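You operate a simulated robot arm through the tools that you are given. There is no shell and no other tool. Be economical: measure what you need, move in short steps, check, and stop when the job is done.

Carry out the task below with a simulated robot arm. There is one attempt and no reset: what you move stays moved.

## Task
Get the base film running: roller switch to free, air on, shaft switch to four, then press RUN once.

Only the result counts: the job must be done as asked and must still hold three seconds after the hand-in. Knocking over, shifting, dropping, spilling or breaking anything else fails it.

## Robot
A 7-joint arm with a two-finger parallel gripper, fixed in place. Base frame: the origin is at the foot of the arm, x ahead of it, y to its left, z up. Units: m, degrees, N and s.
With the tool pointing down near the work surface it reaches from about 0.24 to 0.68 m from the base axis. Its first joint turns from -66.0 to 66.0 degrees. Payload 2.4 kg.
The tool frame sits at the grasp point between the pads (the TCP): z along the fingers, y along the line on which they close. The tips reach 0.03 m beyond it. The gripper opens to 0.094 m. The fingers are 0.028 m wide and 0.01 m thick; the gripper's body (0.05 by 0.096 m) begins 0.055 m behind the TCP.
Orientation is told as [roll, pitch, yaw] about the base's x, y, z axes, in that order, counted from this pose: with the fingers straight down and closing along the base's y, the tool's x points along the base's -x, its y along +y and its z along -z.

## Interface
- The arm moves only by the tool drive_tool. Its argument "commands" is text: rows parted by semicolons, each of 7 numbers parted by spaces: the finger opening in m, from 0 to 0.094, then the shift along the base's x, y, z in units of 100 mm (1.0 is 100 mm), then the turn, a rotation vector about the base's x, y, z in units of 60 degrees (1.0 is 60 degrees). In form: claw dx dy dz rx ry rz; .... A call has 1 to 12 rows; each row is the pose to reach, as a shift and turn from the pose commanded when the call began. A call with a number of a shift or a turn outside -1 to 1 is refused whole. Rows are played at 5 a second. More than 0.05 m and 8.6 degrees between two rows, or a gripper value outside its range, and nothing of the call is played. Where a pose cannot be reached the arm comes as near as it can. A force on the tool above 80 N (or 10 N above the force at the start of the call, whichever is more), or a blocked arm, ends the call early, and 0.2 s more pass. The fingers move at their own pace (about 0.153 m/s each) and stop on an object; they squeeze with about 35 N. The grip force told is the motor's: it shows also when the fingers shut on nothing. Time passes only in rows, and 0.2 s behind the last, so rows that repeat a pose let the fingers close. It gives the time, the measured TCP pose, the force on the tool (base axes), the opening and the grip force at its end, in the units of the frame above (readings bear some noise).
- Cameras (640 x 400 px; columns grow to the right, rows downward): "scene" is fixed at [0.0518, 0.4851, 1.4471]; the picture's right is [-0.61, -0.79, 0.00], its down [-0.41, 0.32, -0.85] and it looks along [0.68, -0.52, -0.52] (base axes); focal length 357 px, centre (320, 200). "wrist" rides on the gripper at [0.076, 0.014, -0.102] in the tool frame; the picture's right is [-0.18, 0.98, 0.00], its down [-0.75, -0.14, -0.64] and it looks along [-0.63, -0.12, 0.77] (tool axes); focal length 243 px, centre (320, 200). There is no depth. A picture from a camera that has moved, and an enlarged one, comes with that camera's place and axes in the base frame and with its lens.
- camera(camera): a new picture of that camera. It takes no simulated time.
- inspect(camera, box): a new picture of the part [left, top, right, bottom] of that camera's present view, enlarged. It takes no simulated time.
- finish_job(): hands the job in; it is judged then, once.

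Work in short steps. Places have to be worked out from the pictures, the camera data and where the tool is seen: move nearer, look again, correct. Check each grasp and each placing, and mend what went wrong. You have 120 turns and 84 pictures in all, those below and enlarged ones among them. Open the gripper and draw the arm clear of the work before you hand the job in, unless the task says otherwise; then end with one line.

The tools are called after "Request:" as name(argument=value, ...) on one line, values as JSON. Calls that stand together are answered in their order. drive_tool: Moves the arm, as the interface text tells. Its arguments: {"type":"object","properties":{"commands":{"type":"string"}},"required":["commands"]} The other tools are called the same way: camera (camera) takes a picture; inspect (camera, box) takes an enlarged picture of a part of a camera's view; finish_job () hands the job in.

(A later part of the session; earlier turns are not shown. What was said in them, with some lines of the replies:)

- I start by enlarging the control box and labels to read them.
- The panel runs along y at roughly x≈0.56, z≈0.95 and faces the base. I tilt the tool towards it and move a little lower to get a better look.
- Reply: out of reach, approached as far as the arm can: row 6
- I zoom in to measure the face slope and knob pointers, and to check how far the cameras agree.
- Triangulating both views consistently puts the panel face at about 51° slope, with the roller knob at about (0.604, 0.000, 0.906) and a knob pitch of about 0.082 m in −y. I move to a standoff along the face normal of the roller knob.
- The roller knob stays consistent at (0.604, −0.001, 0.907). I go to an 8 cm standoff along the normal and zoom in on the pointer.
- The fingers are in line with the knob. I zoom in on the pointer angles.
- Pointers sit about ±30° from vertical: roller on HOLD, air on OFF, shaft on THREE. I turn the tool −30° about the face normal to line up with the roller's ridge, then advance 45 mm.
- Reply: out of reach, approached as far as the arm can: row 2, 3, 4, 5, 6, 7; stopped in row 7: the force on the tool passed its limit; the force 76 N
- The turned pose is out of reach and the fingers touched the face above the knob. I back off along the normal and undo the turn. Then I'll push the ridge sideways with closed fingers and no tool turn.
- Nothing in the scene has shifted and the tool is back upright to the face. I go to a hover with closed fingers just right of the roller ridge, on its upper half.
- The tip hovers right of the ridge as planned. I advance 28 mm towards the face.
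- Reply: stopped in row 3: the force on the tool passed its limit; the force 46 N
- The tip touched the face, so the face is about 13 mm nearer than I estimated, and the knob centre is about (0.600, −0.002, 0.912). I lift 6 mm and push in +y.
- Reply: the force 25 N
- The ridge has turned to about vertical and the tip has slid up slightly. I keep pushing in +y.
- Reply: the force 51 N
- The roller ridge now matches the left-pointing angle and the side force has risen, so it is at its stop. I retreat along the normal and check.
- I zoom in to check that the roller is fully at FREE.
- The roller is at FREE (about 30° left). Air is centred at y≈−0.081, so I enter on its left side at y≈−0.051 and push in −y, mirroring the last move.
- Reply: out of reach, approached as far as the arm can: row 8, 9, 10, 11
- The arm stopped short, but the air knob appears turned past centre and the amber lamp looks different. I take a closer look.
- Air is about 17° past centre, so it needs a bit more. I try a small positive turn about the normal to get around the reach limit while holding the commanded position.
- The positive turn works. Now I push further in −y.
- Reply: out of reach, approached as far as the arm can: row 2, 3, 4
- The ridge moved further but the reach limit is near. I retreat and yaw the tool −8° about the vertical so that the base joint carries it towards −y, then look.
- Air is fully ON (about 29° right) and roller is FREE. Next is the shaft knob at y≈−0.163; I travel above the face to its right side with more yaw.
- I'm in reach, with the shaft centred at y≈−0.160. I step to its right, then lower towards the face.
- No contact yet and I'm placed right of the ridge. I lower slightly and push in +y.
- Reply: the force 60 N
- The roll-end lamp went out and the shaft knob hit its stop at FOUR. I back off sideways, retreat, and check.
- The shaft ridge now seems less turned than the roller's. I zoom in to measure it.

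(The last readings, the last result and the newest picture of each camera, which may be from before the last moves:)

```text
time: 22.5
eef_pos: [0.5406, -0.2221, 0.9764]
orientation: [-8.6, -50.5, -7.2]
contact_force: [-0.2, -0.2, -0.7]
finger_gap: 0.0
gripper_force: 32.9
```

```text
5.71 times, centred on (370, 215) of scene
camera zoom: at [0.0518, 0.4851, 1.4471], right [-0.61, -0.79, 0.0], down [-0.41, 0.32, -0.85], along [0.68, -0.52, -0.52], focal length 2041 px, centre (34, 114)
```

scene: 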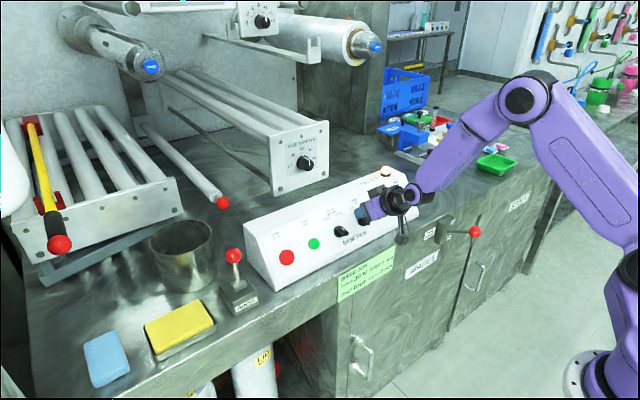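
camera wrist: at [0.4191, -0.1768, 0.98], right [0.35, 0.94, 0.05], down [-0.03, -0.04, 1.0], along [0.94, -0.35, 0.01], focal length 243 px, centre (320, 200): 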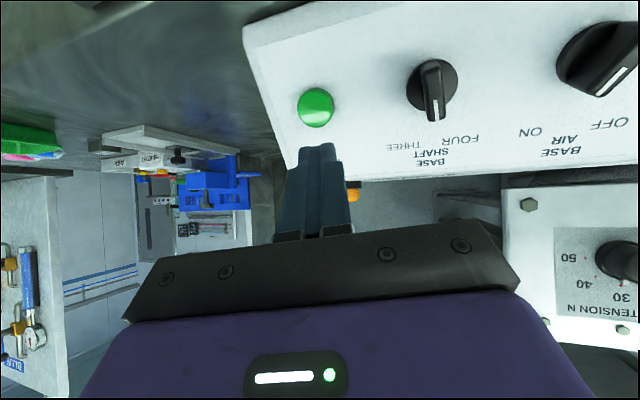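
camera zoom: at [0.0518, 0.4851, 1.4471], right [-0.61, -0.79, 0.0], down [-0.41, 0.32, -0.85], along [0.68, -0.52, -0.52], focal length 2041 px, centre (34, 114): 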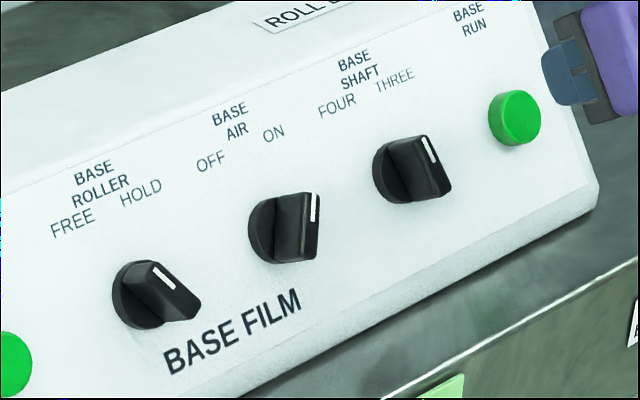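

The shaft fell back to only about 8° past centre, probably because the finger dropped below the pivot while releasing. I push again, holding the tip higher and releasing upward.

Request:
drive_tool(commands="0 0.03 0.3 0.05 0 0 0;0 0.22 0.3 -0.1 0 0 0;0 0.43 0.3 -0.25 0 0 0;0 0.43 0.4 -0.25 0 0 0;0 0.43 0.48 -0.25 0 0 0;0 0.43 0.56 -0.25 0 0 0;0 0.43 0.62 -0.25 0 0 0;0 0.43 0.68 -0.25 0 0 0;0 0.43 0.68 -0.25 0 0 0")

Request:
camera(camera="wrist")

Request:
inspect(camera="scene", box=[320, 180, 420, 250])

```text
time: 24.5
eef_pos: [0.5804, -0.1693, 0.9515]
orientation: [-8.7, -51.0, -8.4]
contact_force: [-0.2, -42.2, 13.6]
finger_gap: 0.0002
gripper_force: 32.9
```

```text
36 pictures are left
camera wrist: at [0.4611, -0.1205, 0.9544], right [0.37, 0.93, 0.05], down [-0.04, -0.04, 1.0], along [0.93, -0.37, 0.03], focal length 243 px, centre (320, 200)
```

wrist: 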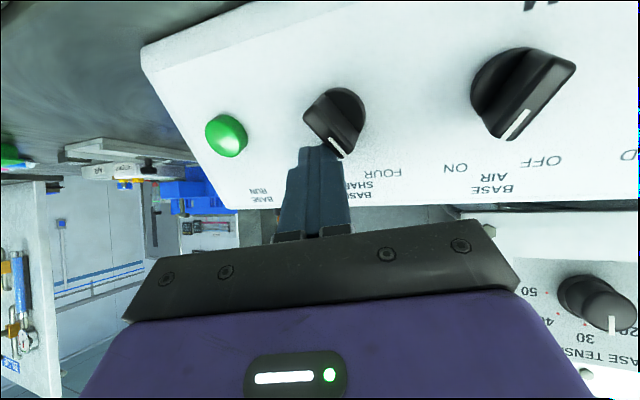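

```text
5.71 times, centred on (370, 215) of scene
camera zoom: at [0.0515, 0.484, 1.4475], right [-0.61, -0.79, 0.0], down [-0.41, 0.32, -0.85], along [0.68, -0.52, -0.52], focal length 2041 px, centre (34, 114)
```

zoom: 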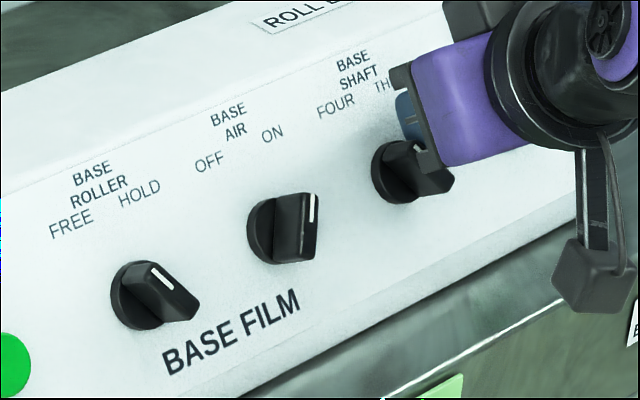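

The shaft is at its stop again. I release by sliding up the face and away together, then retreat.

Request:
drive_tool(commands="0 0.03 -0.12 0.05 0 0 0;0 0.03 -0.2 0.08 0 0 0;0 0.0 -0.3 0.1 0 0 0;0 -0.2 -0.35 0.25 0 0 0;0 -0.4 -0.5 0.35 0 0 0;0 -0.4 -0.7 0.3 0 0 0;0 -0.4 -0.7 0.3 0 0 0")

Request:
camera(camera="wrist")

Request:
inspect(camera="scene", box=[320, 180, 420, 250])

```text
time: 26.1
eef_pos: [0.5395, -0.2227, 0.9779]
orientation: [-8.7, -50.5, -7.1]
contact_force: [1.0, -1.3, 0.0]
finger_gap: 0.0001
gripper_force: 32.8
```

```text
34 pictures are left
camera wrist: at [0.419, -0.1783, 0.9823], right [0.35, 0.94, 0.05], down [-0.03, -0.04, 1.0], along [0.94, -0.35, 0.01], focal length 243 px, centre (320, 200)
```

wrist: 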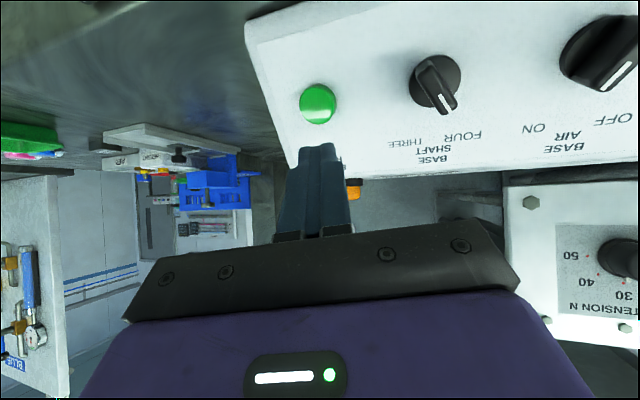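

```text
5.71 times, centred on (370, 215) of scene
camera zoom: at [0.0518, 0.4851, 1.4471], right [-0.61, -0.79, 0.0], down [-0.41, 0.32, -0.85], along [0.68, -0.52, -0.52], focal length 2041 px, centre (34, 114)
```

zoom: 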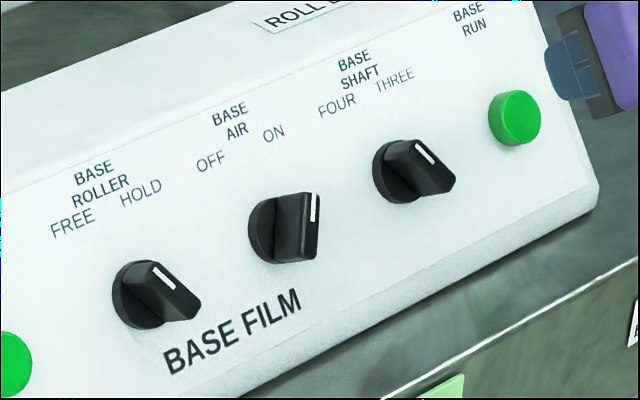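

Roller FREE, air ON and shaft FOUR all read correctly, with matching mark slopes. Before RUN, I look at the brake lever and the area as a check.

Request:
inspect(camera="scene", box=[420, 200, 500, 260])

Request:
inspect(camera="wrist", box=[270, 60, 370, 160])

```text
6.67 times, centred on (460, 230) of scene
camera zoom: at [0.0518, 0.4851, 1.4471], right [-0.61, -0.79, 0.0], down [-0.41, 0.32, -0.85], along [0.68, -0.52, -0.52], focal length 2381 px, centre (-613, 0)
```

zoom: 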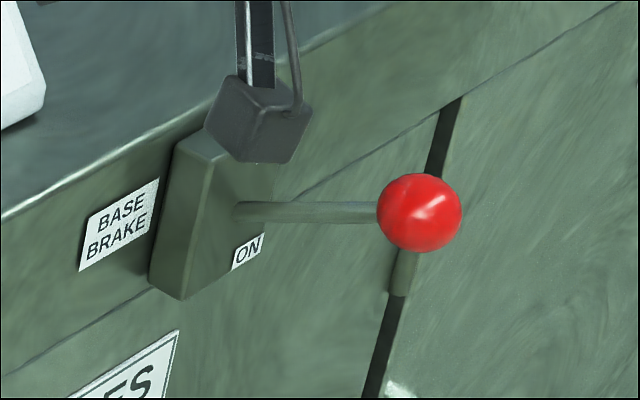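

```text
4.00 times, centred on (320, 110) of wrist
camera zoom: at [0.419, -0.1783, 0.9823], right [0.35, 0.94, 0.05], down [-0.03, -0.04, 1.0], along [0.94, -0.35, 0.01], focal length 970 px, centre (320, 560)
```

zoom: 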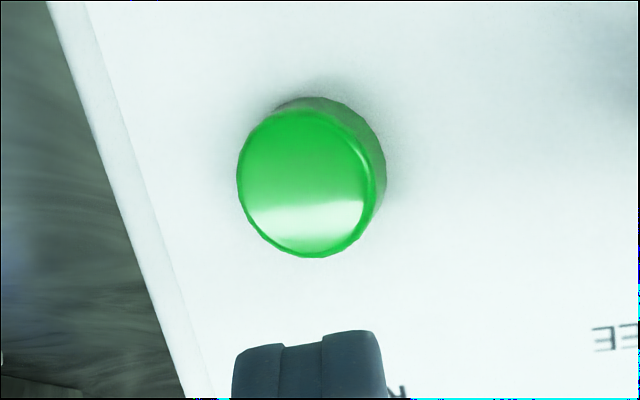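

The brake lever sits up at OFF and the tension dial is at 30, so nothing else is needed. RUN's cap is at about (0.589, −0.241, 0.914); I move to 20 mm off it.

Request:
drive_tool(commands="0 0.06 -0.06 -0.16 0 0 0;0 0.12 -0.11 -0.32 0 0 0;0 0.12 -0.11 -0.32 0 0 0")

Request:
camera(camera="wrist")

Request:
inspect(camera="scene", box=[340, 160, 440, 230])

```text
time: 26.9
eef_pos: [0.5568, -0.2278, 0.9509]
orientation: [-9.1, -50.3, -7.0]
contact_force: [0.5, 0.1, 0.2]
finger_gap: 0.0
gripper_force: 33.3
out of reach, approached as far as the arm can: row 1, 2, 3
```

```text
30 pictures are left
camera wrist: at [0.4356, -0.1822, 0.9553], right [0.36, 0.93, 0.04], down [-0.03, -0.03, 1.0], along [0.93, -0.36, 0.01], focal length 243 px, centre (320, 200)
```

wrist: 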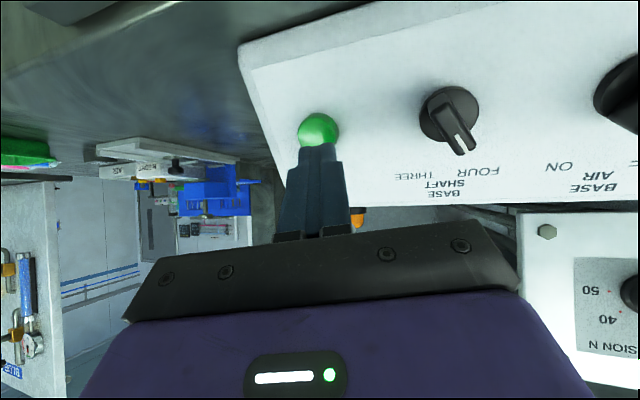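

```text
5.71 times, centred on (390, 195) of scene
camera zoom: at [0.0518, 0.4851, 1.4471], right [-0.61, -0.79, 0.0], down [-0.41, 0.32, -0.85], along [0.68, -0.52, -0.52], focal length 2041 px, centre (-80, 229)
```

zoom: 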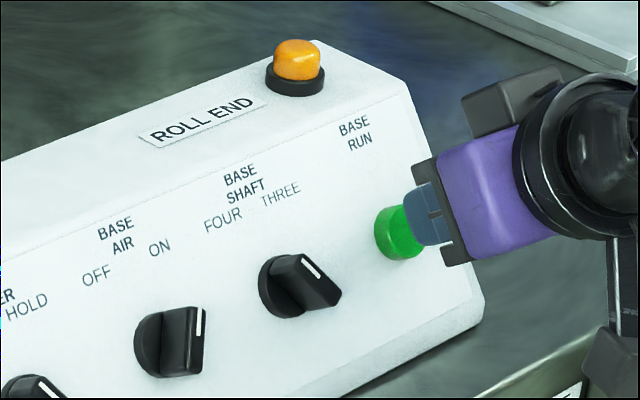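

I'm about 7 mm off because of the reach limit. I add −8° yaw to free the reach and recentre.

Request:
drive_tool(commands="0 -0.06 0 0.03 0 0 -0.07;0 -0.06 -0.03 -0.02 0 0 -0.14;0 -0.04 -0.03 -0.055 0 0 -0.14;0 -0.04 -0.03 -0.055 0 0 -0.14")

Request:
camera(camera="wrist")

Request:
inspect(camera="scene", box=[340, 160, 440, 230])

```text
time: 27.9
eef_pos: [0.5537, -0.2304, 0.9459]
orientation: [-8.7, -50.3, -15.6]
contact_force: [0.3, 0.9, 0.0]
finger_gap: 0.0
gripper_force: 33.0
```

```text
28 pictures are left
camera wrist: at [0.4398, -0.169, 0.9494], right [0.48, 0.88, 0.05], down [-0.04, -0.04, 1.0], along [0.88, -0.48, 0.01], focal length 243 px, centre (320, 200)
```

wrist: 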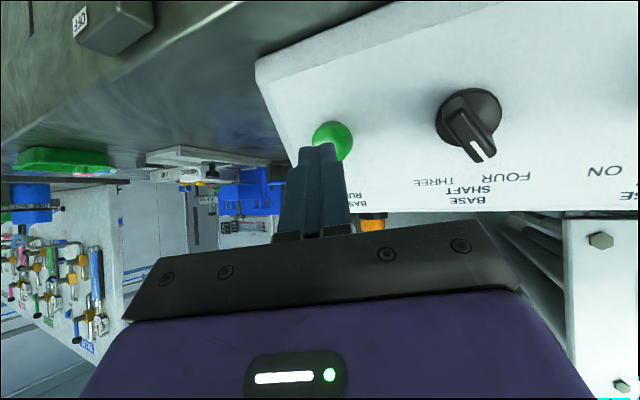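

```text
5.71 times, centred on (390, 195) of scene
camera zoom: at [0.0518, 0.4851, 1.4471], right [-0.61, -0.79, 0.0], down [-0.41, 0.32, -0.85], along [0.68, -0.52, -0.52], focal length 2041 px, centre (-80, 229)
```

zoom: 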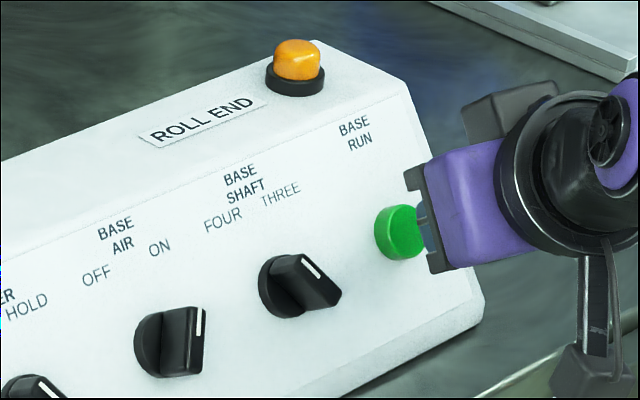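

The tip is centred on RUN about 20 mm off. I press along the face normal in small steps.

Request:
drive_tool(commands="0 0.093 0.03 -0.075 0 0 0;0 0.14 0.03 -0.113 0 0 0;0 0.17 0.03 -0.138 0 0 0;0 0.195 0.03 -0.157 0 0 0")

Request:
inspect(camera="scene", box=[340, 160, 440, 230])

```text
time: 28.9
eef_pos: [0.5719, -0.2282, 0.9299]
orientation: [-8.7, -50.4, -15.5]
contact_force: [-17.5, 4.5, 12.5]
finger_gap: 0.0
gripper_force: 32.8
```

```text
5.71 times, centred on (390, 195) of scene
camera zoom: at [0.051, 0.4853, 1.447], right [-0.61, -0.79, 0.0], down [-0.41, 0.32, -0.85], along [0.68, -0.52, -0.52], focal length 2041 px, centre (-80, 229)
```

zoom: 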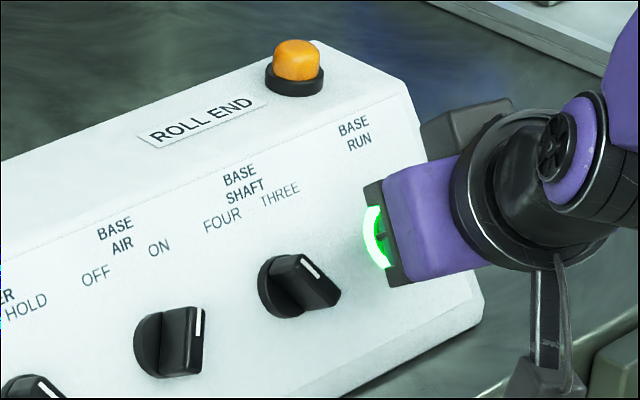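

RUN has lit up, so the press registered. I withdraw straight back along the normal, then clear of the panel, and open the gripper.

Request:
drive_tool(commands="0 -0.2 0 0.16 0 0 0;0 -0.45 0 0.36 0 0 0;0 -0.75 0 0.6 0 0 0;0.03 -0.9 0 0.9 0 0 0;0.06 -1 0 1 0 0 0;0.06 -1 0 1 0 0 0")

Request:
camera(camera="scene")

Request:
inspect(camera="scene", box=[300, 160, 440, 260])

```text
time: 30.3
eef_pos: [0.4735, -0.2289, 1.03]
orientation: [-8.7, -50.4, -15.6]
contact_force: [0.3, -1.0, 0.0]
finger_gap: 0.0601
gripper_force: 0.1
```

```text
25 pictures are left
```

scene: 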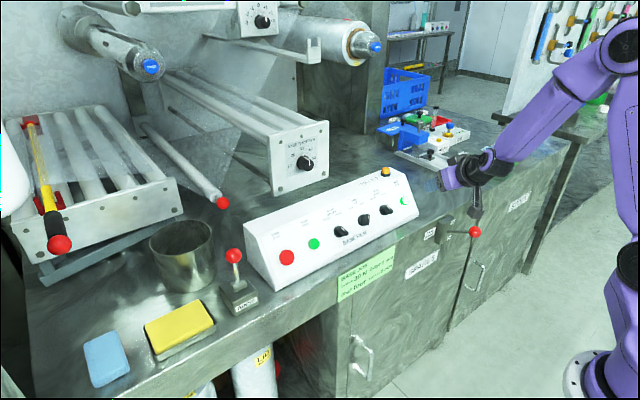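

```text
4.00 times, centred on (370, 210) of scene
camera zoom: at [0.0517, 0.4851, 1.4471], right [-0.61, -0.79, 0.0], down [-0.41, 0.32, -0.85], along [0.68, -0.52, -0.52], focal length 1428 px, centre (120, 160)
```

zoom: 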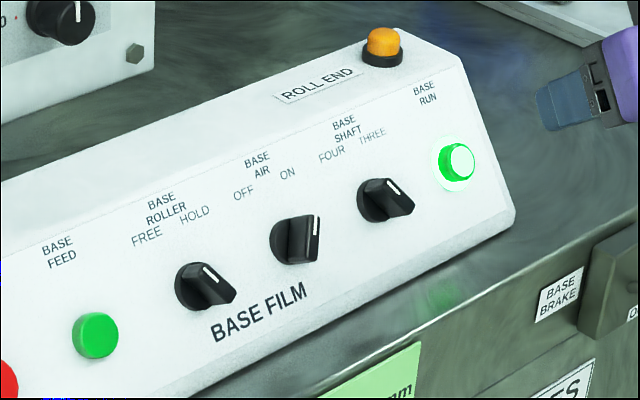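

RUN stays lit, the film is threaded and running, the three switches are as asked, and the arm is clear with the gripper open. I hand in.

Request:
finish_job()

```text
The job is handed in.
```

The base film is running: roller is on FREE, air is ON, shaft is on FOUR, and RUN was pressed once and stayed lit after I drew the arm clear.
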